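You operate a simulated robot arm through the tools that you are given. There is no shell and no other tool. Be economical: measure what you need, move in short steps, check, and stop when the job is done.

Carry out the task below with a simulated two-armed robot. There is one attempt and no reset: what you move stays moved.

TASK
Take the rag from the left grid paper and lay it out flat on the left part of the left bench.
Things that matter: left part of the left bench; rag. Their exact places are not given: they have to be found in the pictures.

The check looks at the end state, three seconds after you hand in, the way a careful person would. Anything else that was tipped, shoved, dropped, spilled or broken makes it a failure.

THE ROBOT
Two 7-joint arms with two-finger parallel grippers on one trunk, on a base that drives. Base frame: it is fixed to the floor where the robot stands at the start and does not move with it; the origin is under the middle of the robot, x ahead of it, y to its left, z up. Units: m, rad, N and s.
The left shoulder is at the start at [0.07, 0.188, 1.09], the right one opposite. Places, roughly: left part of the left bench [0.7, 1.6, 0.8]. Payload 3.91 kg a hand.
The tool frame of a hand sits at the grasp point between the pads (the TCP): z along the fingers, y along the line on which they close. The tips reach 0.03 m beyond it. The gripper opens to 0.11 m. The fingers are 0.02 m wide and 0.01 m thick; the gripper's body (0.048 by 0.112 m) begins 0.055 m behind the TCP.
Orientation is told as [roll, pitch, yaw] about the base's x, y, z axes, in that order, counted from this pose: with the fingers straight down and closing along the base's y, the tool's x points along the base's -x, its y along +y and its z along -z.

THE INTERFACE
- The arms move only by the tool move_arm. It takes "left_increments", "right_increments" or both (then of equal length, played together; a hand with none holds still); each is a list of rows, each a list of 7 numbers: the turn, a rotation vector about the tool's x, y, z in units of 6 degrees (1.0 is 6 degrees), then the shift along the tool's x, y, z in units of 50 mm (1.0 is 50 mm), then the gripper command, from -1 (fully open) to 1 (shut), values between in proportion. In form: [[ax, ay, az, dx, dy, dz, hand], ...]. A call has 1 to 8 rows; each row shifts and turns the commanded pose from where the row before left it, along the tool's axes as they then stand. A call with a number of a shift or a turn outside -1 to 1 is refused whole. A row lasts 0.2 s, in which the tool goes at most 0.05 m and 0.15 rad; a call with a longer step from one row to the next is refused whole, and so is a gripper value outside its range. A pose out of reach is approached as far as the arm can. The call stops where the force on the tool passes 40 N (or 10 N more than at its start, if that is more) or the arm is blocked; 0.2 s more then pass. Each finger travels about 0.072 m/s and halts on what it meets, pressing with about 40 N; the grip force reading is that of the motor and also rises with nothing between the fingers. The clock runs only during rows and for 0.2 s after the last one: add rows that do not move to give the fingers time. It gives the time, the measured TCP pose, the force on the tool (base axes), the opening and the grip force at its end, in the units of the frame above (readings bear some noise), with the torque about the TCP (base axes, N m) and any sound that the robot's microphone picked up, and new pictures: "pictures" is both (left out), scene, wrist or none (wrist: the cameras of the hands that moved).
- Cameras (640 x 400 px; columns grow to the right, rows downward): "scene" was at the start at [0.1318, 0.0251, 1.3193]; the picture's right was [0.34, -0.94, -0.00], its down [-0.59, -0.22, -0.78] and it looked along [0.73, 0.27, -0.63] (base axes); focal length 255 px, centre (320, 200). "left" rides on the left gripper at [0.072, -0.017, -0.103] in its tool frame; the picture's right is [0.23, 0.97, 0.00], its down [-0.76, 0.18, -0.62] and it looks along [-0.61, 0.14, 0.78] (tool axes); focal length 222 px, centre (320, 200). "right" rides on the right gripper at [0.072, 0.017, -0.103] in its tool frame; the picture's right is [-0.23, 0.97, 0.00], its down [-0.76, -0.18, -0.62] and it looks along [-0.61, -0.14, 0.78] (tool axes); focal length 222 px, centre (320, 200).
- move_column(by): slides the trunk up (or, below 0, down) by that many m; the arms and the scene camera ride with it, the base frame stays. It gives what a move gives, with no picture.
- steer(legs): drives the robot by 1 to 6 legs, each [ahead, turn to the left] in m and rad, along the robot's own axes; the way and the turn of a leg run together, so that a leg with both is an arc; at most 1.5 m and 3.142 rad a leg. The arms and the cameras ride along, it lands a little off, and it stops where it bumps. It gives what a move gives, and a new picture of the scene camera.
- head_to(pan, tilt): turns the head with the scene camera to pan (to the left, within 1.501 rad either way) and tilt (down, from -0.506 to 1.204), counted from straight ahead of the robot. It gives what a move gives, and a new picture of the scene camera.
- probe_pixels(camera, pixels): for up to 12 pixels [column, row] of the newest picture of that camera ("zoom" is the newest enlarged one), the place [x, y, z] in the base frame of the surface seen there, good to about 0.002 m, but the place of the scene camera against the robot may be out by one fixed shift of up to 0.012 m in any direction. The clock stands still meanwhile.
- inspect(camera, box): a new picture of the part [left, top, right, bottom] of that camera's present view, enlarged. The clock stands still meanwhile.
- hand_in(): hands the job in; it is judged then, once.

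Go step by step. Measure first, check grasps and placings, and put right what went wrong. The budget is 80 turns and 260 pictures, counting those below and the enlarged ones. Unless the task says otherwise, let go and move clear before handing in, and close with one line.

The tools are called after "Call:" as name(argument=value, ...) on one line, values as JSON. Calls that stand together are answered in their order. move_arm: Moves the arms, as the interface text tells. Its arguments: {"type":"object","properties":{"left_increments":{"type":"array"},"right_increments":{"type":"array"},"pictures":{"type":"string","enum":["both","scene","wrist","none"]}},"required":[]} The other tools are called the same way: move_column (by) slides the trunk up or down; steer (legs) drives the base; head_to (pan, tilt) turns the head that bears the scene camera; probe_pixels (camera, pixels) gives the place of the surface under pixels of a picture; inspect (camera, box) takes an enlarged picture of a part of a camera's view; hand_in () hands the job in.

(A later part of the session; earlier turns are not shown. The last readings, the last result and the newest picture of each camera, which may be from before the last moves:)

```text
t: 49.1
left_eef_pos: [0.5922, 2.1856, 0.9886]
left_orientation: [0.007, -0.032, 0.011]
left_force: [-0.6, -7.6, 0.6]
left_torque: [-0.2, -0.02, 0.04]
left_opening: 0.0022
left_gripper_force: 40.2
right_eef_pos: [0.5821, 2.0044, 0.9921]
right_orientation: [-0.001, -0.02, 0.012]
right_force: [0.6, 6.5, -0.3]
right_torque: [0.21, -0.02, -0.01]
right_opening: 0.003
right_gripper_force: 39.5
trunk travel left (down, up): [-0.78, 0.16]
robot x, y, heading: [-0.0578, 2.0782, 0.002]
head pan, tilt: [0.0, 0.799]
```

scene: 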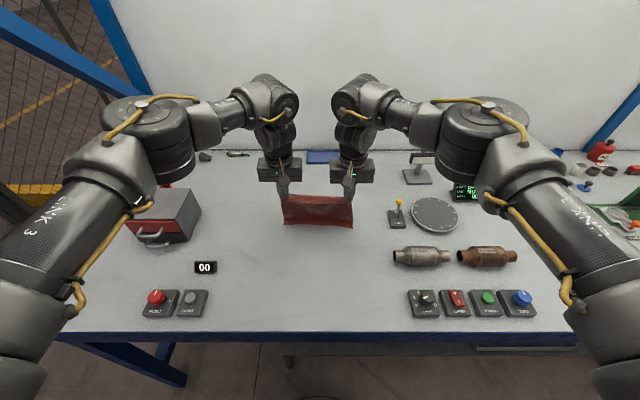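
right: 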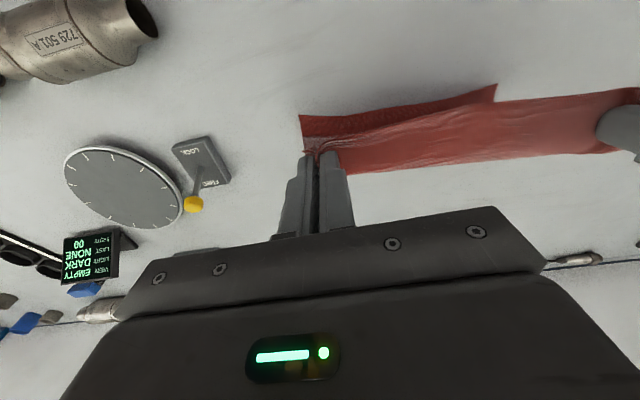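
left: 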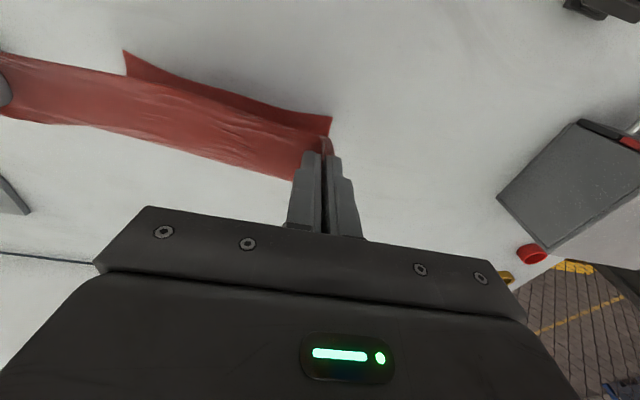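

The steer reported a block at its end; I'll check that the red box and other items haven't moved, and where the rag's bottom edge is.

Call:
probe_pixels(camera="left", pixels=[[329, 120], [128, 56], [230, 92], [300, 165], [310, 125]])

Call:
probe_pixels(camera="right", pixels=[[303, 118], [494, 88], [400, 105]])

Call:
inspect(camera="scene", box=[110, 130, 510, 380])

Call:
probe_pixels(camera="scene", pixels=[[185, 241], [216, 268], [393, 258], [410, 305], [389, 226], [403, 182]])

```text
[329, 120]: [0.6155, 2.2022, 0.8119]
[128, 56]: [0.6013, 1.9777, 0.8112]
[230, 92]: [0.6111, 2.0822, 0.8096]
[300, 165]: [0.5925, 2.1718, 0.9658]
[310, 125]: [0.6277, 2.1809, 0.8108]
```

```text
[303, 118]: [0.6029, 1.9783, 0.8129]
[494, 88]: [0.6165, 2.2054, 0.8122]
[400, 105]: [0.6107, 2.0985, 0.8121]
```

```text
1.60 times, centred on (310, 255) of scene
```

zoom: 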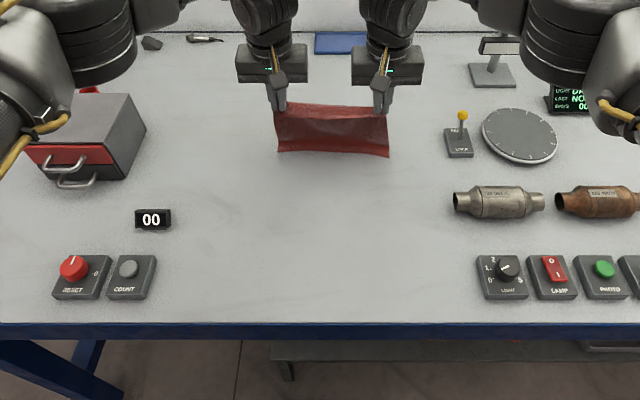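

```text
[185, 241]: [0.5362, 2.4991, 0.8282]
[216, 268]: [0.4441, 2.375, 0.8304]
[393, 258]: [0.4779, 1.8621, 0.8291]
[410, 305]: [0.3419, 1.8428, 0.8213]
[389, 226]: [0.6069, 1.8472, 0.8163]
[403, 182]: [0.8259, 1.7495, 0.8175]
```

Nothing else moved, and the bottom edge touches the bench at x≈0.61 with a slight tuck toward the robot. I'll lift a little, pull back so the edge trails, then continue down and back.

Call:
move_arm(left_increments=[[0, 0, 0, 0, 0, -0.4, 1], [0, 0, 0, 0.4, 0, 0, 1], [0, 0, 0, 0.5, 0, 0.2, 1], [0, 0, 0, 0.4, 0, 0.3, 1], [0, 0, 0, 0, 0, 0, 1]], right_increments=[[0, 0, 0, 0, 0, -0.4, 1], [0, 0, 0, 0.4, 0, 0, 1], [0, 0, 0, 0.5, 0, 0.2, 1], [0, 0, 0, 0.4, 0, 0.3, 1], [0, 0, 0, 0, 0, 0, 1]])

```text
t: 50.3
left_eef_pos: [0.5286, 2.1851, 0.9826]
left_orientation: [0.007, -0.033, 0.012]
left_force: [0.0, -7.0, -0.5]
left_torque: [-0.24, 0.01, 0.08]
left_opening: 0.0021
left_gripper_force: 40.4
right_eef_pos: [0.5181, 2.0038, 0.982]
right_orientation: [-0.005, -0.021, 0.01]
right_force: [-0.2, 7.6, -0.3]
right_torque: [0.26, 0.02, 0.01]
right_opening: 0.0028
right_gripper_force: 39.7
trunk travel left (down, up): [-0.78, 0.16]
robot x, y, heading: [-0.0552, 2.0842, 0.001]
head pan, tilt: [0.0, 0.799]
```

scene: 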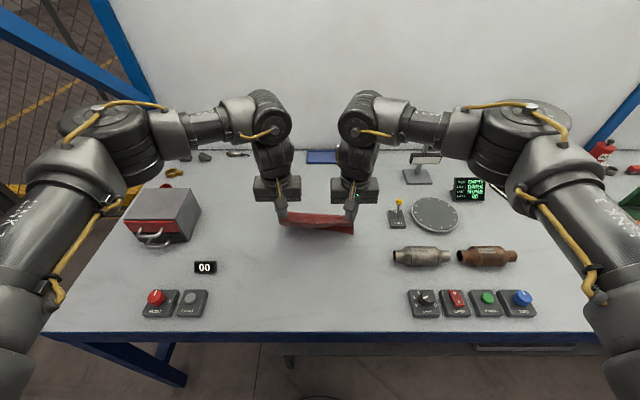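
right: 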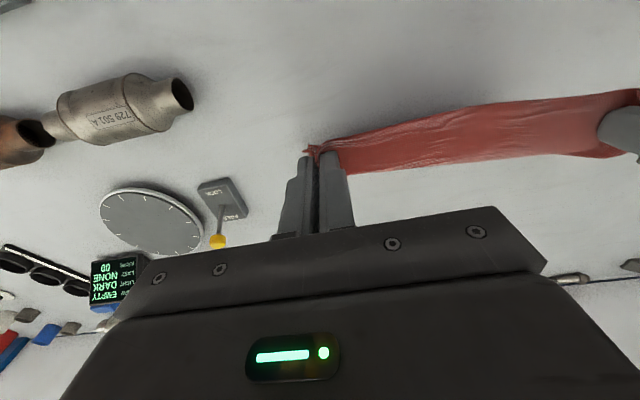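
left: 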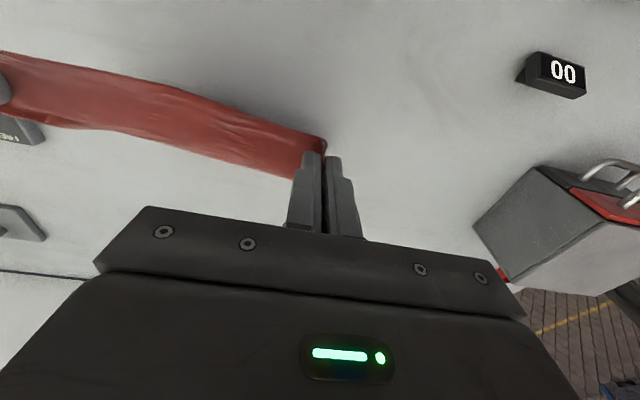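

The rag now trails forward (no tuck visible). Continuing down and back.

Call:
move_arm(left_increments=[[0, 0, 0, 0.35, 0, 0.4, 1], [0, 0, 0, 0.35, 0, 0.4, 1], [0, 0, 0, 0.2, 0, 0.4, 1], [0, 0, 0, 0, 0, 0, 1]], right_increments=[[0, 0, 0, 0.3, 0, 0.4, 1], [0, 0, 0, 0.3, 0, 0.4, 1], [0, 0, 0, 0.1, 0, 0.4, 1], [0, 0, 0, 0, 0, 0, 1]])

```text
t: 51.3
left_eef_pos: [0.4851, 2.1862, 0.9192]
left_orientation: [0.004, -0.033, 0.012]
left_force: [0.4, -8.3, 0.2]
left_torque: [-0.26, -0.03, 0.04]
left_opening: 0.002
left_gripper_force: 40.1
right_eef_pos: [0.4847, 2.0037, 0.9233]
right_orientation: [-0.003, -0.021, 0.013]
right_force: [-0.2, 9.7, -0.5]
right_torque: [0.22, 0.0, 0.0]
right_opening: 0.0025
right_gripper_force: 40.0
trunk travel left (down, up): [-0.78, 0.16]
robot x, y, heading: [-0.0568, 2.0827, 0.001]
head pan, tilt: [0.0, 0.799]
```

scene: 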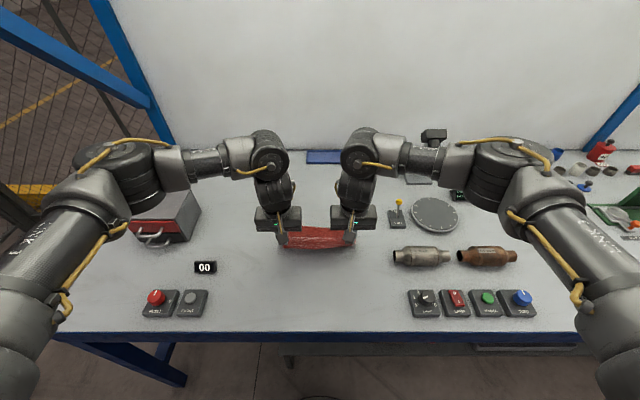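
right: 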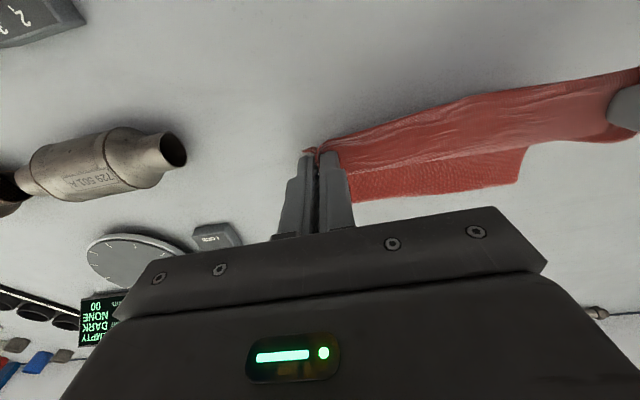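
left: 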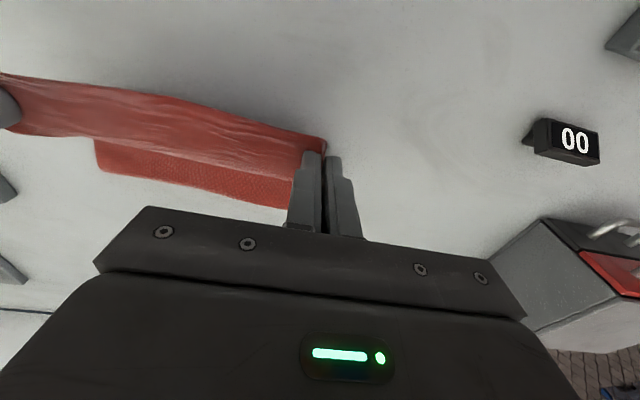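

The far part now lies ahead of the hands. Measuring where the far edge is before backing the base.

Call:
probe_pixels(camera="left", pixels=[[98, 160], [200, 188], [280, 203], [97, 143]])

Call:
probe_pixels(camera="right", pixels=[[518, 180], [440, 188], [365, 198], [524, 152]])

```text
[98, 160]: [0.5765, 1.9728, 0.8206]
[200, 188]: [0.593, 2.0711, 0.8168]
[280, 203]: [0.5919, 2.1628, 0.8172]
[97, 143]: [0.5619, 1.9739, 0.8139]
```

```text
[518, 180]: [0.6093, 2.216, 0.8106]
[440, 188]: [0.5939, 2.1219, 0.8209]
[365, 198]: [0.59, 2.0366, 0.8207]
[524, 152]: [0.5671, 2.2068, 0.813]
```

Call:
inspect(camera="right", box=[290, 60, 640, 220])

Call:
inspect(camera="scene", box=[240, 190, 400, 290])

```text
1.83 times, centred on (465, 140) of right
```

zoom: 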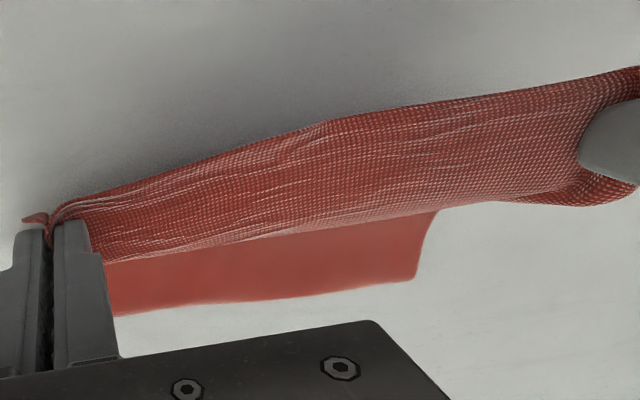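

```text
4.00 times, centred on (320, 240) of scene
```

zoom: 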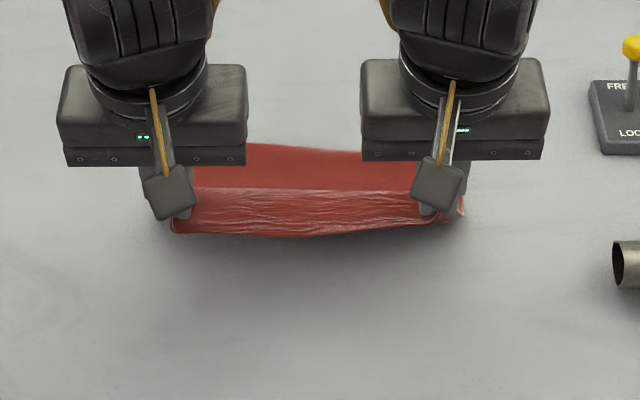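

Far edge lies flat and square at x≈0.60, with slack bowing toward the robot. I'll back the base 0.06 m to take up slack, then lower.

Call:
steer(legs=[[-0.055, 0]])

Call:
move_arm(left_increments=[[0, 0, 0, 0, 0, 0.4, 1], [0, 0, 0, 0.1, 0, 0.4, 1], [0, 0, 0, 0.1, 0, 0.4, 1], [0, 0, 0, 0, 0, 0, 1]], right_increments=[[0, 0, 0, 0, 0, 0.4, 1], [0, 0, 0, 0.1, 0, 0.42, 1], [0, 0, 0, 0.1, 0, 0.42, 1], [0, 0, 0, 0, 0, 0, 1]])

```text
t: 52.2
left_eef_pos: [0.4373, 2.1851, 0.9171]
left_orientation: [0.008, -0.028, 0.011]
left_force: [0.5, -7.6, 0.1]
left_torque: [-0.29, 0.02, 0.07]
left_opening: 0.0021
left_gripper_force: 39.6
right_eef_pos: [0.4383, 2.0024, 0.9193]
right_orientation: [-0.005, -0.013, 0.01]
right_force: [-0.1, 8.9, -0.5]
right_torque: [0.29, 0.04, -0.04]
right_opening: 0.0028
right_gripper_force: 39.8
trunk travel left (down, up): [-0.78, 0.16]
robot x, y, heading: [-0.1112, 2.0769, 0.004]
head pan, tilt: [0.0, 0.799]
```

scene: 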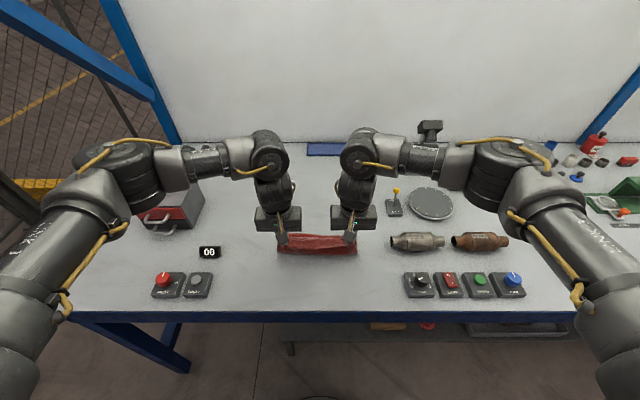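

```text
t: 53.2
left_eef_pos: [0.4226, 2.1856, 0.8588]
left_orientation: [0.006, -0.032, 0.014]
left_force: [0.3, -8.9, -0.3]
left_torque: [-0.27, 0.01, 0.08]
left_opening: 0.0022
left_gripper_force: 40.3
right_eef_pos: [0.4251, 2.0023, 0.8596]
right_orientation: [-0.003, -0.018, 0.011]
right_force: [-1.0, 10.4, -0.5]
right_torque: [0.25, 0.03, 0.03]
right_opening: 0.0025
right_gripper_force: 40.4
trunk travel left (down, up): [-0.78, 0.16]
robot x, y, heading: [-0.1139, 2.0823, 0.001]
head pan, tilt: [0.0, 0.799]
```

scene: 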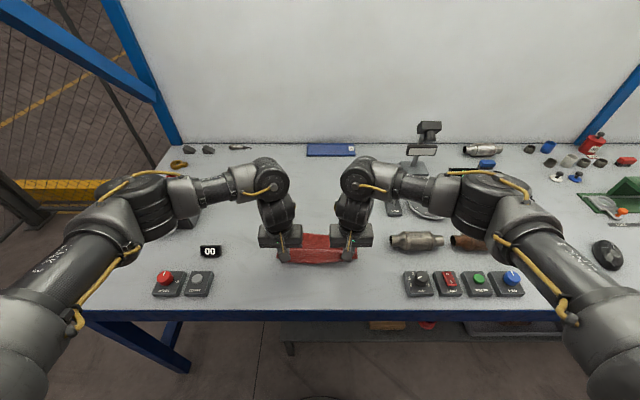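
right: 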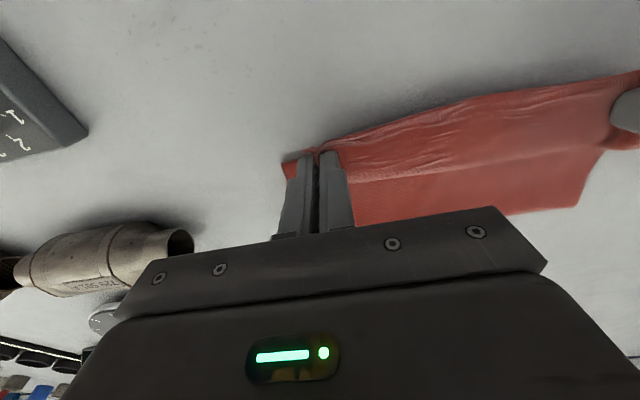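
left: 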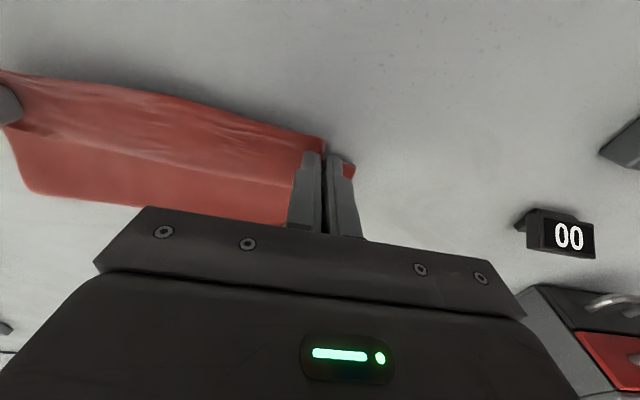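

Call:
probe_pixels(camera="left", pixels=[[30, 185], [100, 202], [280, 220], [15, 145]])

Call:
probe_pixels(camera="right", pixels=[[574, 203], [500, 205], [400, 215], [600, 155], [450, 165]])

```text
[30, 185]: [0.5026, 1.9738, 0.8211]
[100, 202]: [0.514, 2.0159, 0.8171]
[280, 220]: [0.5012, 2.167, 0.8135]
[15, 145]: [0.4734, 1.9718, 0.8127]
```

```text
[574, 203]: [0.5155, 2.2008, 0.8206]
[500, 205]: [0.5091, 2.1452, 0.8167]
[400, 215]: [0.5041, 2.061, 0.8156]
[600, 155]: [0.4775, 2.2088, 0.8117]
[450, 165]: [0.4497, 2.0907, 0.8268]
```

The visible far "edge" is only 0.09 m ahead of the hands, while the rag is 0.2 m long, so the far part is folded under. I'll lift it free again and redo the lay-down with a gentler trailing touch.

Call:
move_arm(left_increments=[[0, 0, 0, 0, 0, -0.7, 1], [0, 0, 0, -0.2, 0, -0.8, 1], [0, 0, 0, -0.2, 0, -0.8, 1], [0, 0, 0, -0.2, 0, -0.8, 1], [0, 0, 0, -0.2, 0, -0.8, 1], [0, 0, 0, 0, 0, 0, 1]], right_increments=[[0, 0, 0, 0, 0, -0.7, 1], [0, 0, 0, -0.2, 0, -0.8, 1], [0, 0, 0, -0.2, 0, -0.8, 1], [0, 0, 0, -0.2, 0, -0.8, 1], [0, 0, 0, -0.2, 0, -0.8, 1], [0, 0, 0, 0, 0, 0, 1]], pictures="wrist")

Call:
steer(legs=[[0.055, 0]])

```text
t: 54.6
left_eef_pos: [0.456, 2.1826, 1.0546]
left_orientation: [0.006, -0.035, 0.014]
left_force: [0.6, -5.4, -0.6]
left_torque: [-0.17, 0.05, 0.04]
left_opening: 0.0019
left_gripper_force: 39.5
right_eef_pos: [0.4611, 2.0022, 1.0561]
right_orientation: [-0.003, -0.02, 0.011]
right_force: [-0.4, 4.9, 0.2]
right_torque: [0.17, 0.0, 0.03]
right_opening: 0.0028
right_gripper_force: 40.4
trunk travel left (down, up): [-0.78, 0.16]
robot x, y, heading: [-0.1102, 2.0831, 0.002]
head pan, tilt: [0.0, 0.799]
```

right: 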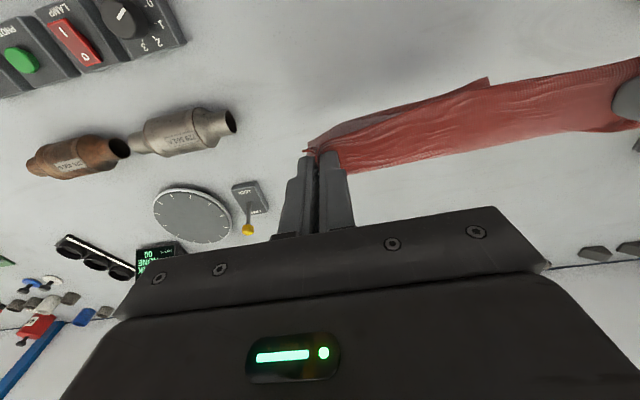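
left: 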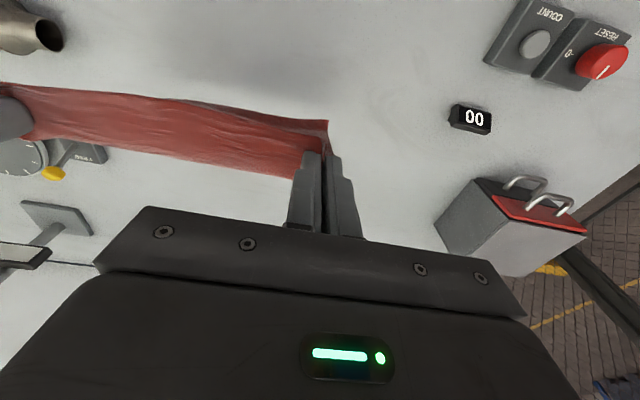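

```text
t: 55.5
left_eef_pos: [0.5046, 2.1822, 1.0594]
left_orientation: [0.005, -0.041, 0.008]
left_force: [1.8, -6.1, 0.6]
left_torque: [-0.21, 0.06, 0.06]
left_opening: 0.0022
left_gripper_force: 39.9
right_eef_pos: [0.5121, 2.0009, 1.0605]
right_orientation: [-0.004, -0.029, 0.011]
right_force: [0.7, 5.7, -0.7]
right_torque: [0.17, 0.1, 0.04]
right_opening: 0.0027
right_gripper_force: 39.8
trunk travel left (down, up): [-0.78, 0.16]
robot x, y, heading: [-0.0505, 2.0859, 0.003]
head pan, tilt: [0.0, 0.799]
```

scene: 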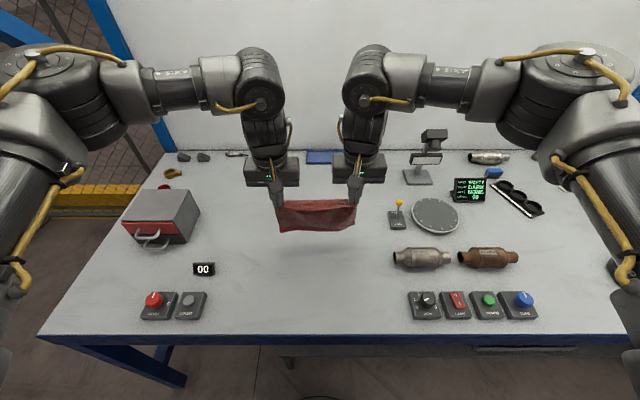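

Call:
move_arm(left_increments=[[0, 0, 0, -0.55, 0, 0.05, 1], [0, 0, 0, -0.55, 0, 0.05, 1], [0, 0, 0, -0.55, 0, 0.05, 1], [0, 0, 0, -0.55, 0, 0.05, 1], [0, 0, 0, 0, 0, 0, 1], [0, 0, 0, 0, 0, 0, 1], [0, 0, 0, 0, 0, 0, 1], [0, 0, 0, 0, 0, 0, 1]], right_increments=[[0, 0, 0, -0.52, 0, 0.05, 1], [0, 0, 0, -0.52, 0, 0.05, 1], [0, 0, 0, -0.52, 0, 0.05, 1], [0, 0, 0, -0.52, 0, 0.05, 1], [0, 0, 0, 0, 0, 0, 1], [0, 0, 0, 0, 0, 0, 1], [0, 0, 0, 0, 0, 0, 1], [0, 0, 0, 0, 0, 0, 1]])

```text
t: 57.4
left_eef_pos: [0.6129, 2.1841, 1.0563]
left_orientation: [0.003, -0.046, 0.008]
left_force: [0.0, -6.8, -0.3]
left_torque: [-0.21, 0.02, 0.05]
left_opening: 0.0019
left_gripper_force: 39.7
right_eef_pos: [0.6116, 2.003, 1.0566]
right_orientation: [-0.001, -0.033, 0.012]
right_force: [-0.4, 7.1, 0.6]
right_torque: [0.21, 0.01, -0.02]
right_opening: 0.0027
right_gripper_force: 39.8
trunk travel left (down, up): [-0.78, 0.16]
robot x, y, heading: [-0.0536, 2.0858, -0.003]
head pan, tilt: [0.0, 0.799]
```

scene: 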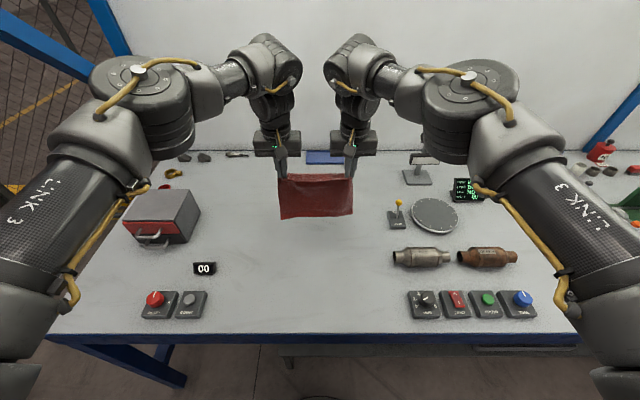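
right: 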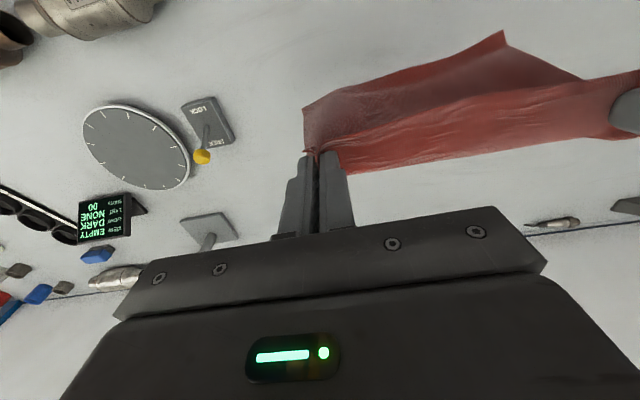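
left: 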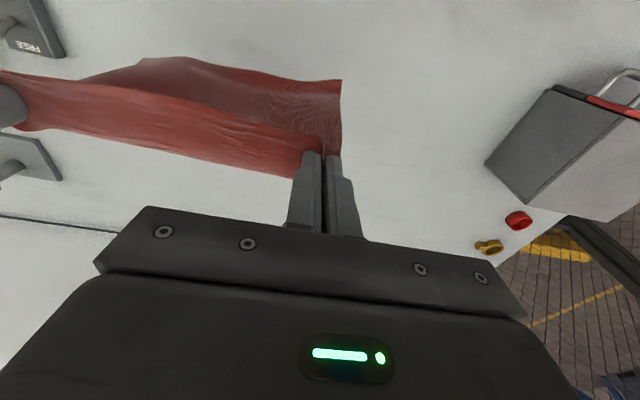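

Call:
probe_pixels(camera="right", pixels=[[306, 112], [500, 38], [400, 78], [330, 150]])

Call:
probe_pixels(camera="left", pixels=[[339, 85], [150, 62], [220, 70], [250, 110]])

```text
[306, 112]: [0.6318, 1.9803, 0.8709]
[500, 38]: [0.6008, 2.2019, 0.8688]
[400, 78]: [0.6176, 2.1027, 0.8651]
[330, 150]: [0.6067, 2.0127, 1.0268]
```

```text
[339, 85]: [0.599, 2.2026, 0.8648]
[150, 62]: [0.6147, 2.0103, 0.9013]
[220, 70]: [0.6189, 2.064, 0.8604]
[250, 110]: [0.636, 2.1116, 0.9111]
```

The cloth naturally curls toward the robot at its bottom edge (bulge at x=0.636, edge at 0.60). So I'll lay it the other way round: touch down near the front and move the hands forward. First, back off.

Call:
steer(legs=[[-0.06, 0]])

Call:
move_arm(left_increments=[[0, 0, 0, 0.5, 0, 0, 1], [0, 0, 0, 0.5, 0, 0.05, 1], [0, 0, 0, 0.5, 0, 0.1, 1], [0, 0, 0, 0.5, 0, 0.1, 1], [0, 0, 0, 0, 0, 0, 1], [0, 0, 0, 0, 0, 0, 1], [0, 0, 0, 0, 0, 0, 1]], right_increments=[[0, 0, 0, 0.5, 0, 0, 1], [0, 0, 0, 0.5, 0, 0.05, 1], [0, 0, 0, 0.5, 0, 0.1, 1], [0, 0, 0, 0.5, 0, 0.1, 1], [0, 0, 0, 0, 0, 0, 1], [0, 0, 0, 0, 0, 0, 1], [0, 0, 0, 0, 0, 0, 1]])

```text
t: 58.3
left_eef_pos: [0.5603, 2.1844, 1.0509]
left_orientation: [0.006, -0.038, 0.01]
left_force: [-0.1, -6.6, -0.4]
left_torque: [-0.16, 0.04, 0.04]
left_opening: 0.002
left_gripper_force: 40.2
right_eef_pos: [0.5615, 2.0027, 1.0521]
right_orientation: [-0.004, -0.025, 0.012]
right_force: [0.2, 6.1, -0.2]
right_torque: [0.17, 0.0, 0.0]
right_opening: 0.0027
right_gripper_force: 40.5
trunk travel left (down, up): [-0.78, 0.16]
robot x, y, heading: [-0.109, 2.0828, -0.0]
head pan, tilt: [0.0, 0.799]
```

scene: 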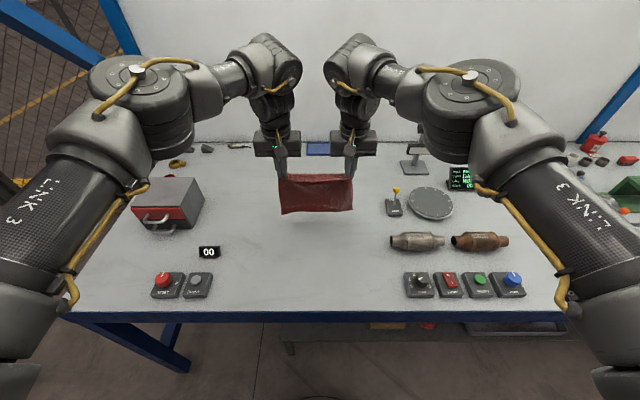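

```text
t: 59.9
left_eef_pos: [0.4507, 2.1836, 1.0407]
left_orientation: [0.004, -0.049, 0.01]
left_force: [0.5, -5.8, 0.2]
left_torque: [-0.16, -0.03, 0.01]
left_opening: 0.002
left_gripper_force: 39.6
right_eef_pos: [0.4516, 2.0027, 1.0409]
right_orientation: [-0.003, -0.035, 0.012]
right_force: [-0.2, 4.5, -0.2]
right_torque: [0.16, 0.02, 0.02]
right_opening: 0.0023
right_gripper_force: 39.9
trunk travel left (down, up): [-0.78, 0.16]
robot x, y, heading: [-0.1123, 2.084, 0.005]
head pan, tilt: [0.0, 0.799]
```

scene: 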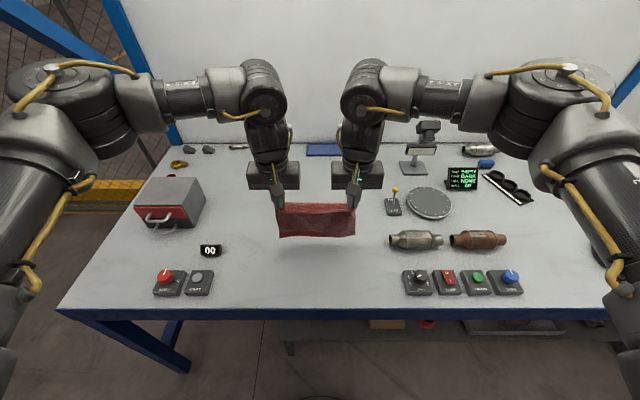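
right: 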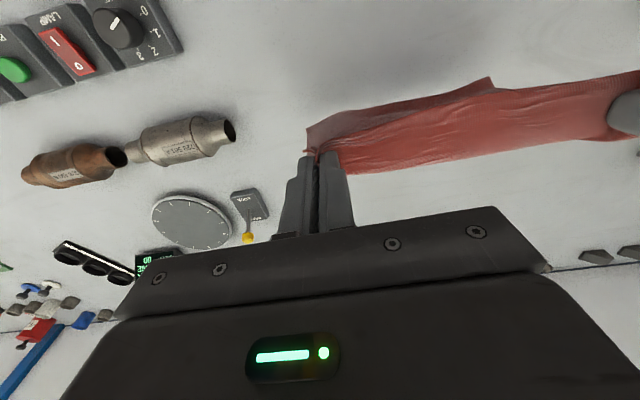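
left: 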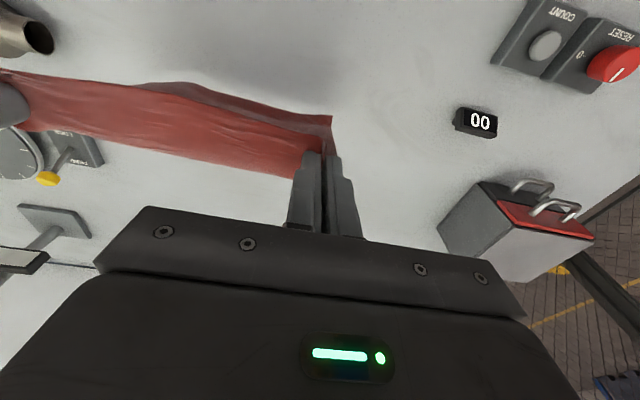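

Now lowering to touch and moving forward so the bottom edge trails toward the robot.

Call:
move_arm(left_increments=[[0, 0, 0, -0.1, 0, 0.4, 1], [0, 0, 0, -0.3, 0, 0.35, 1], [0, 0, 0, -0.5, 0, 0.1, 1], [0, 0, 0, -0.5, 0, 0.25, 1], [0, 0, 0, -0.5, 0, 0.4, 1], [0, 0, 0, 0, 0, 0, 1]], right_increments=[[0, 0, 0, -0.1, 0, 0.4, 1], [0, 0, 0, -0.3, 0, 0.35, 1], [0, 0, 0, -0.5, 0, 0.1, 1], [0, 0, 0, -0.5, 0, 0.25, 1], [0, 0, 0, -0.5, 0, 0.4, 1], [0, 0, 0, 0, 0, 0, 1]])

```text
t: 61.3
left_eef_pos: [0.5471, 2.1828, 0.9684]
left_orientation: [0.004, -0.05, 0.01]
left_force: [-0.1, -3.2, -0.1]
left_torque: [-0.11, -0.01, 0.04]
left_opening: 0.0023
left_gripper_force: 39.9
right_eef_pos: [0.5496, 2.004, 0.9709]
right_orientation: [-0.005, -0.035, 0.012]
right_force: [-1.1, 4.0, -0.6]
right_torque: [0.13, -0.02, 0.03]
right_opening: 0.0025
right_gripper_force: 40.2
trunk travel left (down, up): [-0.78, 0.16]
robot x, y, heading: [-0.1086, 2.0805, -0.003]
head pan, tilt: [0.0, 0.799]
```

scene: 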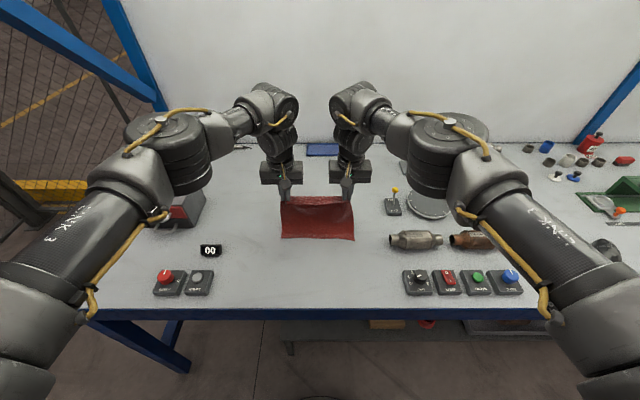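
right: 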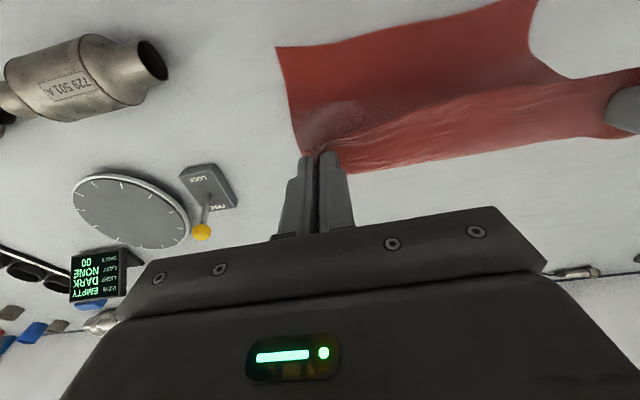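
left: 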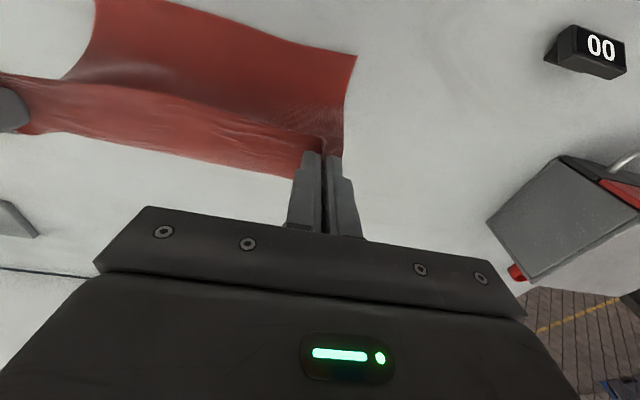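

This direction works: the rag trails flat toward the robot, fully visible. Measuring the trailing edge.

Call:
probe_pixels(camera="left", pixels=[[354, 60], [200, 15], [105, 5], [230, 60]])

Call:
probe_pixels(camera="right", pixels=[[279, 50], [400, 30], [530, 5], [400, 80]])

```text
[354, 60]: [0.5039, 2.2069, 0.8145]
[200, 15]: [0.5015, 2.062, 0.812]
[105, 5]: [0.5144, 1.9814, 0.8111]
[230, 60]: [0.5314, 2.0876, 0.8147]
```

```text
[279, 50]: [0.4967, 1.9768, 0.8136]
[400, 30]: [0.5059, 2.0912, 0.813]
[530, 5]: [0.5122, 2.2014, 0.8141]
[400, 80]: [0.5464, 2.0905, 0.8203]
```

Trailing edge lies flat at x≈0.50, hands at 0.548. I'll now alternate small base-forward and trunk-down moves, keeping the arm posture fixed.

Call:
move_column(by=-0.025)

Call:
steer(legs=[[0.04, 0]])

Call:
move_column(by=-0.035)

Call:
steer(legs=[[0.03, 0]])

Call:
inspect(camera="right", box=[0, 0, 640, 400])

```text
t: 62.0
left_eef_pos: [0.5485, 2.1839, 0.9438]
left_orientation: [0.006, -0.047, 0.009]
left_force: [1.2, -4.6, 0.0]
left_torque: [-0.15, 0.02, 0.06]
left_opening: 0.0024
left_gripper_force: 40.0
right_eef_pos: [0.5491, 2.0034, 0.9451]
right_orientation: [-0.005, -0.035, 0.011]
right_force: [-0.5, 4.5, -0.2]
right_torque: [0.12, 0.02, -0.02]
right_opening: 0.0026
right_gripper_force: 39.8
trunk travel left (down, up): [-0.755, 0.185]
robot x, y, heading: [-0.111, 2.0824, 0.001]
head pan, tilt: [0.0, 0.799]
```

```text
t: 62.9
left_eef_pos: [0.5862, 2.1837, 0.9483]
left_orientation: [0.003, -0.054, 0.01]
left_force: [1.2, -3.1, -0.4]
left_torque: [-0.12, 0.04, 0.04]
left_opening: 0.002
left_gripper_force: 40.4
right_eef_pos: [0.5896, 2.0043, 0.9492]
right_orientation: [-0.001, -0.043, 0.012]
right_force: [0.3, 2.0, -1.0]
right_torque: [0.13, 0.02, 0.04]
right_opening: 0.0026
right_gripper_force: 40.2
trunk travel left (down, up): [-0.755, 0.185]
robot x, y, heading: [-0.0706, 2.087, -0.001]
head pan, tilt: [0.0, 0.799]
```

scene: 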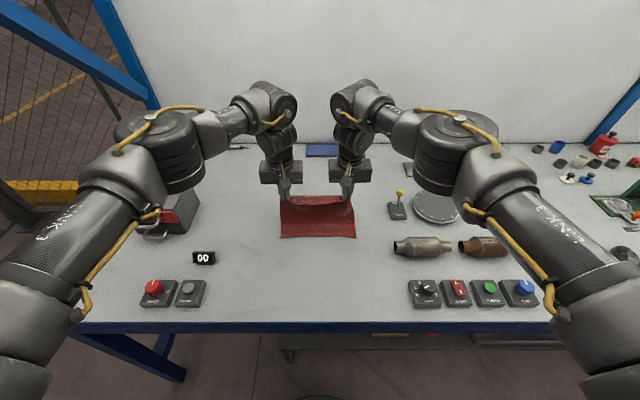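

```text
t: 63.7
left_eef_pos: [0.5841, 2.1848, 0.9166]
left_orientation: [0.003, -0.059, 0.01]
left_force: [0.6, -3.0, 0.3]
left_torque: [-0.05, -0.04, 0.03]
left_opening: 0.0021
left_gripper_force: 39.8
right_eef_pos: [0.5869, 2.0043, 0.9169]
right_orientation: [-0.001, -0.047, 0.013]
right_force: [0.6, 1.6, -0.2]
right_torque: [0.1, 0.01, 0.0]
right_opening: 0.0024
right_gripper_force: 40.0
trunk travel left (down, up): [-0.72, 0.22]
robot x, y, heading: [-0.0723, 2.0826, -0.0]
head pan, tilt: [0.0, 0.799]
```

```text
t: 64.5
left_eef_pos: [0.6095, 2.1846, 0.9197]
left_orientation: [0.004, -0.064, 0.009]
left_force: [0.7, -1.6, 0.6]
left_torque: [-0.08, -0.01, 0.03]
left_opening: 0.0021
left_gripper_force: 40.2
right_eef_pos: [0.6146, 2.006, 0.921]
right_orientation: [-0.003, -0.051, 0.015]
right_force: [-1.0, 1.7, 0.6]
right_torque: [0.07, -0.05, -0.04]
right_opening: 0.0024
right_gripper_force: 40.2
trunk travel left (down, up): [-0.72, 0.22]
robot x, y, heading: [-0.0427, 2.083, -0.001]
head pan, tilt: [0.0, 0.799]
```

scene: 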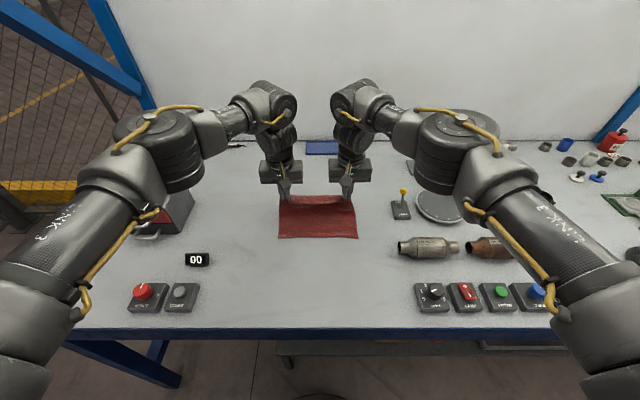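

```text
1.00 times, centred on (320, 200) of right
```

zoom: 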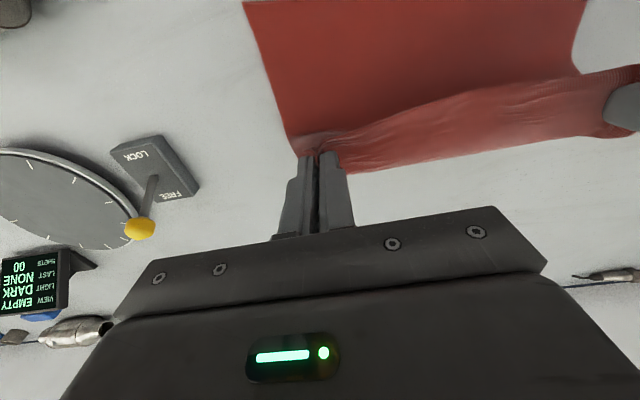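

The rag is laying out well. Before lowering further I'll check the elbows' clearance over the red box and the display.

Call:
probe_pixels(camera="scene", pixels=[[185, 205], [165, 185], [120, 190], [150, 215], [440, 190], [490, 190], [480, 210], [420, 170], [435, 215], [280, 236], [318, 238], [356, 236]])

Call:
head_to(pan=0.5, tilt=0.7)

Call:
head_to(pan=-0.5, tilt=0.7)

```text
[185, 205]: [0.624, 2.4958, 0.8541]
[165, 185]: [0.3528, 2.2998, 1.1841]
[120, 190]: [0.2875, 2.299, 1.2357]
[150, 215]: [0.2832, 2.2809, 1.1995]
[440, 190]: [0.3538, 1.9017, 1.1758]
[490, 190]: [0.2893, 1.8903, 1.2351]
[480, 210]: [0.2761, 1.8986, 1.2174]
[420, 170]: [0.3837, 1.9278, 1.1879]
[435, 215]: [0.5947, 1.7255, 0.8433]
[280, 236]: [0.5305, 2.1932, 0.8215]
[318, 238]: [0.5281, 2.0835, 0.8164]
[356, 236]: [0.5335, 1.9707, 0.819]
```

```text
t: 65.5
left_eef_pos: [0.6166, 2.1836, 0.9153]
left_orientation: [0.003, -0.056, 0.011]
left_force: [0.0, -1.3, 0.1]
left_torque: [-0.08, -0.01, 0.04]
left_opening: 0.0021
left_gripper_force: 39.8
right_eef_pos: [0.618, 2.0061, 0.916]
right_orientation: [-0.001, -0.043, 0.014]
right_force: [-0.8, 2.2, -1.1]
right_torque: [0.09, -0.01, 0.0]
right_opening: 0.0023
right_gripper_force: 39.8
trunk travel left (down, up): [-0.72, 0.22]
robot x, y, heading: [-0.0399, 2.084, -0.0]
head pan, tilt: [0.499, 0.7]
```

scene: 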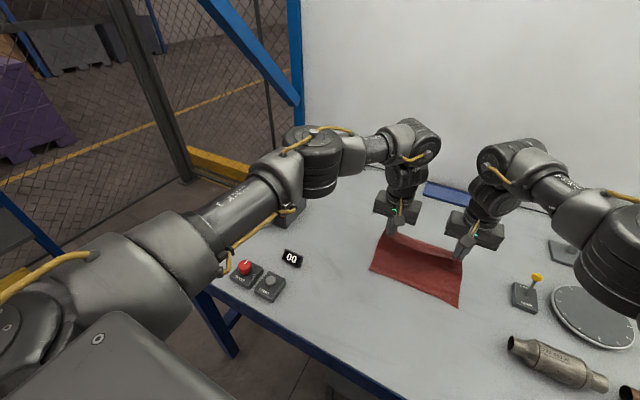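

```text
t: 66.7
left_eef_pos: [0.6137, 2.1826, 0.9156]
left_orientation: [0.003, -0.058, 0.011]
left_force: [0.1, -2.5, -0.5]
left_torque: [-0.07, 0.01, 0.04]
left_opening: 0.0022
left_gripper_force: 39.8
right_eef_pos: [0.6172, 2.0046, 0.9167]
right_orientation: [-0.001, -0.043, 0.015]
right_force: [-0.5, 2.4, -0.4]
right_torque: [0.05, -0.03, 0.02]
right_opening: 0.0023
right_gripper_force: 39.8
trunk travel left (down, up): [-0.72, 0.22]
robot x, y, heading: [-0.0426, 2.0824, 0.001]
head pan, tilt: [-0.499, 0.7]
```

scene: 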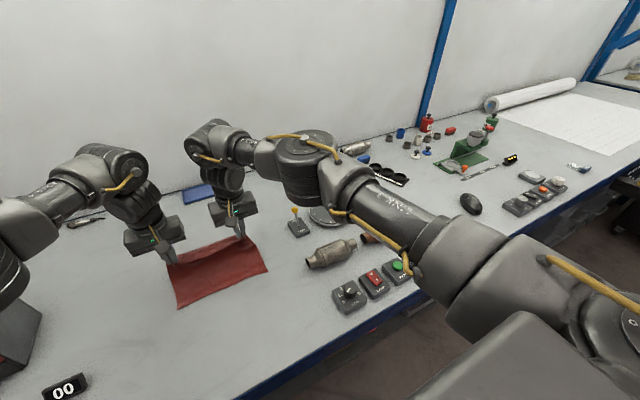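

Elbows clear (z≈1.18). But the trailing edge has been dragged to x≈0.54, so finishing here would exceed reach. I'll lift, move back, and repeat this same good motion starting closer to the bench's front.

Call:
move_column(by=0.13)

Call:
steer(legs=[[-0.125, 0]])

Call:
head_to(pan=0, tilt=0.85)

Call:
move_arm(left_increments=[[0, 0.12, 0, 0.45, 0, 0, 1], [0, 0.12, 0, 0.45, 0, 0, 1], [0, 0.12, 0, 0.45, 0, 0, 1], [0, 0.12, 0, 0.45, 0, 0, 1], [0, 0, 0, 0, 0, 0, 1], [0, 0, 0, 0, 0, 0, 1], [0, 0, 0, 0, 0, 0, 1], [0, 0, 0, 0, 0, 0, 1]], right_increments=[[0, 0.1, 0, 0.45, 0, 0, 1], [0, 0.1, 0, 0.45, 0, 0, 1], [0, 0.1, 0, 0.45, 0, 0, 1], [0, 0.1, 0, 0.45, 0, 0, 1], [0, 0, 0, 0, 0, 0, 1], [0, 0, 0, 0, 0, 0, 1], [0, 0, 0, 0, 0, 0, 1], [0, 0, 0, 0, 0, 0, 1]])

```text
t: 68.3
left_eef_pos: [0.6152, 2.1833, 1.0453]
left_orientation: [0.004, -0.057, 0.011]
left_force: [0.1, -1.3, 0.2]
left_torque: [-0.08, 0.0, 0.05]
left_opening: 0.0018
left_gripper_force: 39.7
right_eef_pos: [0.6179, 2.005, 1.0459]
right_orientation: [0.0, -0.044, 0.013]
right_force: [0.0, 2.1, 0.2]
right_torque: [0.09, 0.0, 0.0]
right_opening: 0.0026
right_gripper_force: 39.9
trunk travel left (down, up): [-0.85, 0.09]
robot x, y, heading: [-0.0447, 2.0845, -0.002]
head pan, tilt: [-0.499, 0.7]
```

```text
t: 69.6
left_eef_pos: [0.5049, 2.1825, 1.0395]
left_orientation: [0.004, -0.048, 0.011]
left_force: [-0.9, -1.7, 0.6]
left_torque: [0.01, -0.05, 0.04]
left_opening: 0.002
left_gripper_force: 39.6
right_eef_pos: [0.5076, 2.0038, 1.0408]
right_orientation: [-0.002, -0.033, 0.009]
right_force: [-0.8, 2.5, 0.6]
right_torque: [-0.01, 0.0, 0.02]
right_opening: 0.0024
right_gripper_force: 39.6
trunk travel left (down, up): [-0.85, 0.09]
robot x, y, heading: [-0.1617, 2.0809, -0.007]
head pan, tilt: [-0.499, 0.7]
```

scene: 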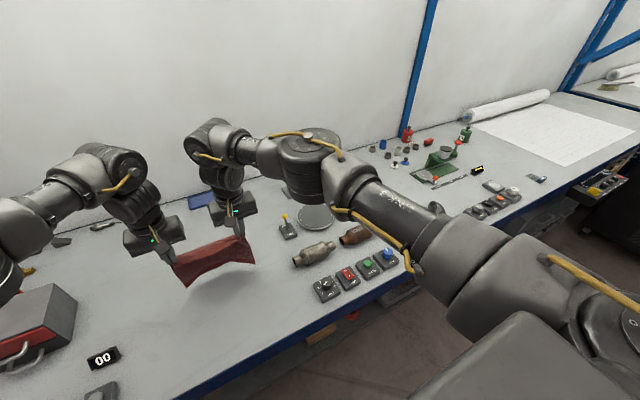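

```text
t: 70.5
left_eef_pos: [0.4878, 2.1813, 1.0486]
left_orientation: [0.006, -0.067, 0.012]
left_force: [-0.3, -1.9, -0.3]
left_torque: [-0.04, -0.02, 0.01]
left_opening: 0.0022
left_gripper_force: 39.9
right_eef_pos: [0.4913, 2.0048, 1.0513]
right_orientation: [-0.002, -0.054, 0.009]
right_force: [-0.8, 1.3, 1.0]
right_torque: [0.01, -0.04, -0.02]
right_opening: 0.0025
right_gripper_force: 40.2
trunk travel left (down, up): [-0.85, 0.09]
robot x, y, heading: [-0.1634, 2.0794, -0.001]
head pan, tilt: [0.0, 0.85]
```

scene: 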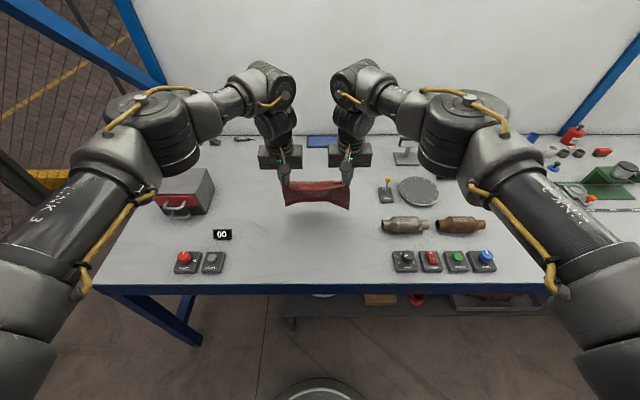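

```text
t: 72.3
left_eef_pos: [0.402, 2.1805, 1.0439]
left_orientation: [0.006, -0.013, 0.01]
left_force: [-0.2, 0.2, 0.3]
left_torque: [-0.02, 0.0, 0.01]
left_opening: 0.002
left_gripper_force: 39.7
right_eef_pos: [0.4055, 2.0047, 1.0467]
right_orientation: [-0.002, -0.009, 0.012]
right_force: [0.5, 0.8, -0.8]
right_torque: [0.01, 0.01, -0.02]
right_opening: 0.0024
right_gripper_force: 39.9
trunk travel left (down, up): [-0.85, 0.09]
robot x, y, heading: [-0.1617, 2.0812, -0.006]
head pan, tilt: [0.0, 0.85]
```

scene: 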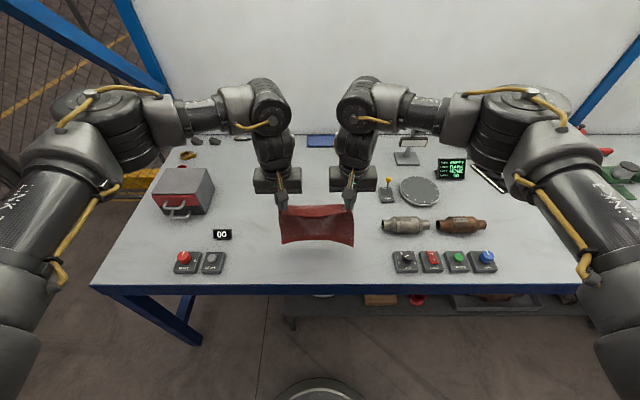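
right: 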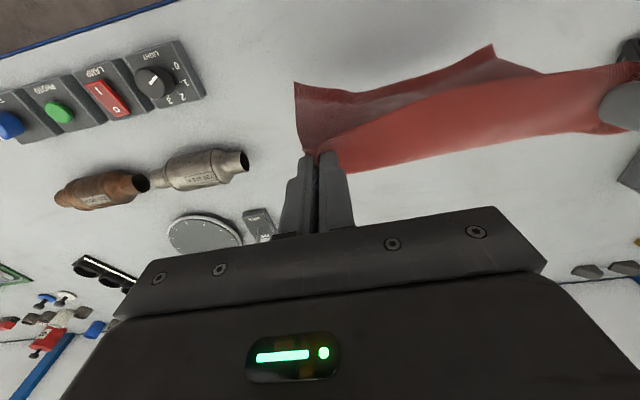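
left: 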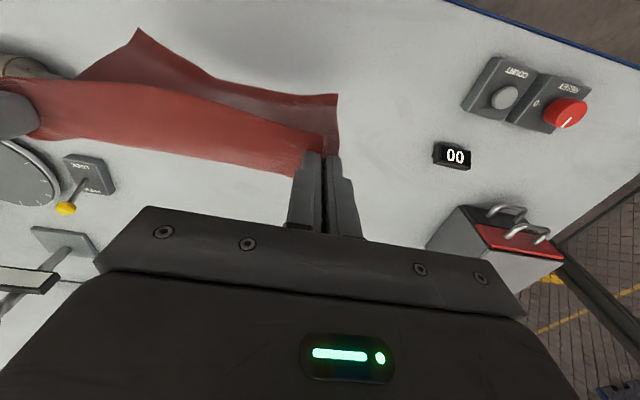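

Hands at (0.40, 1.045) with the bottom edge clear. Repeating the touch-and-forward motion, ending lower this time.

Call:
move_arm(left_increments=[[0, 0, 0, -0.15, 0, 0.5, 1], [0, 0, 0, -0.3, 0, 0.5, 1], [0, 0, 0, -0.5, 0, 0.25, 1], [0, 0, 0, -0.5, 0, 0.4, 1], [0, 0, 0, -0.5, 0, 0.5, 1], [0, 0, 0, -0.4, 0, 0.5, 1], [0, 0, 0, 0, 0, 0, 1]], right_increments=[[0, 0, 0, -0.15, 0, 0.5, 1], [0, 0, 0, -0.3, 0, 0.5, 1], [0, 0, 0, -0.5, 0, 0.25, 1], [0, 0, 0, -0.5, 0, 0.4, 1], [0, 0, 0, -0.45, 0, 0.5, 1], [0, 0, 0, -0.4, 0, 0.5, 1], [0, 0, 0, 0, 0, 0, 1]])

```text
t: 73.5
left_eef_pos: [0.4913, 2.1601, 0.937]
left_orientation: [-0.074, 0.0, 0.046]
left_force: [0.7, 3.3, -1.0]
left_torque: [-0.2, 0.06, 0.02]
left_opening: 0.0022
left_gripper_force: 40.3
left hand out of reach, approached as far as the arm can: row 5, 6
right_eef_pos: [0.499, 2.0632, 0.9566]
right_orientation: [0.193, -0.01, -0.044]
right_force: [-1.4, -3.6, 0.5]
right_torque: [0.26, -0.06, 0.12]
right_opening: 0.0022
right_gripper_force: 40.2
right hand out of reach, approached as far as the arm can: row 6
trunk travel left (down, up): [-0.85, 0.09]
robot x, y, heading: [-0.1673, 2.0824, -0.007]
head pan, tilt: [0.0, 0.85]
stopped in row 6 (left hand): the force on the tool passed its limit (the readings are from after the stop); the commanded pose is now the measured one
```

scene: 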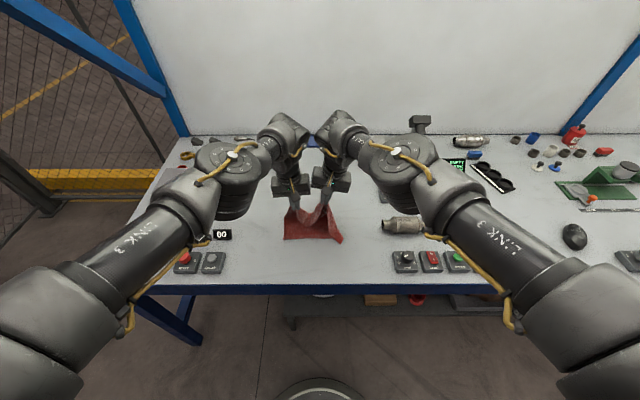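
right: 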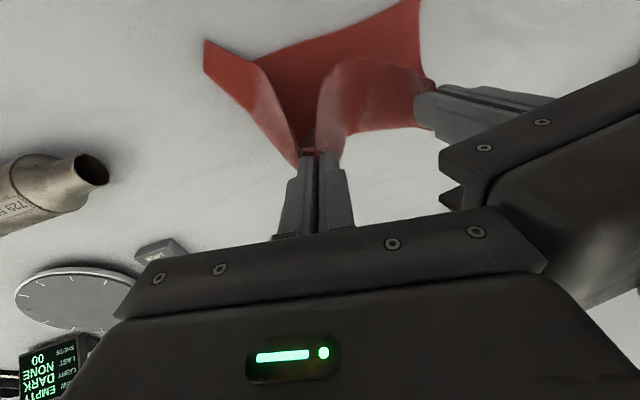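
left: 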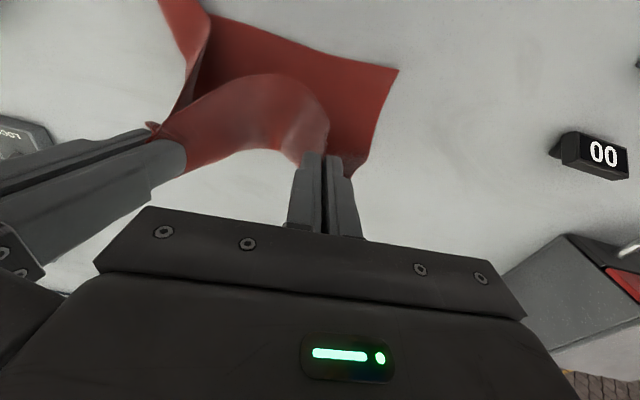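

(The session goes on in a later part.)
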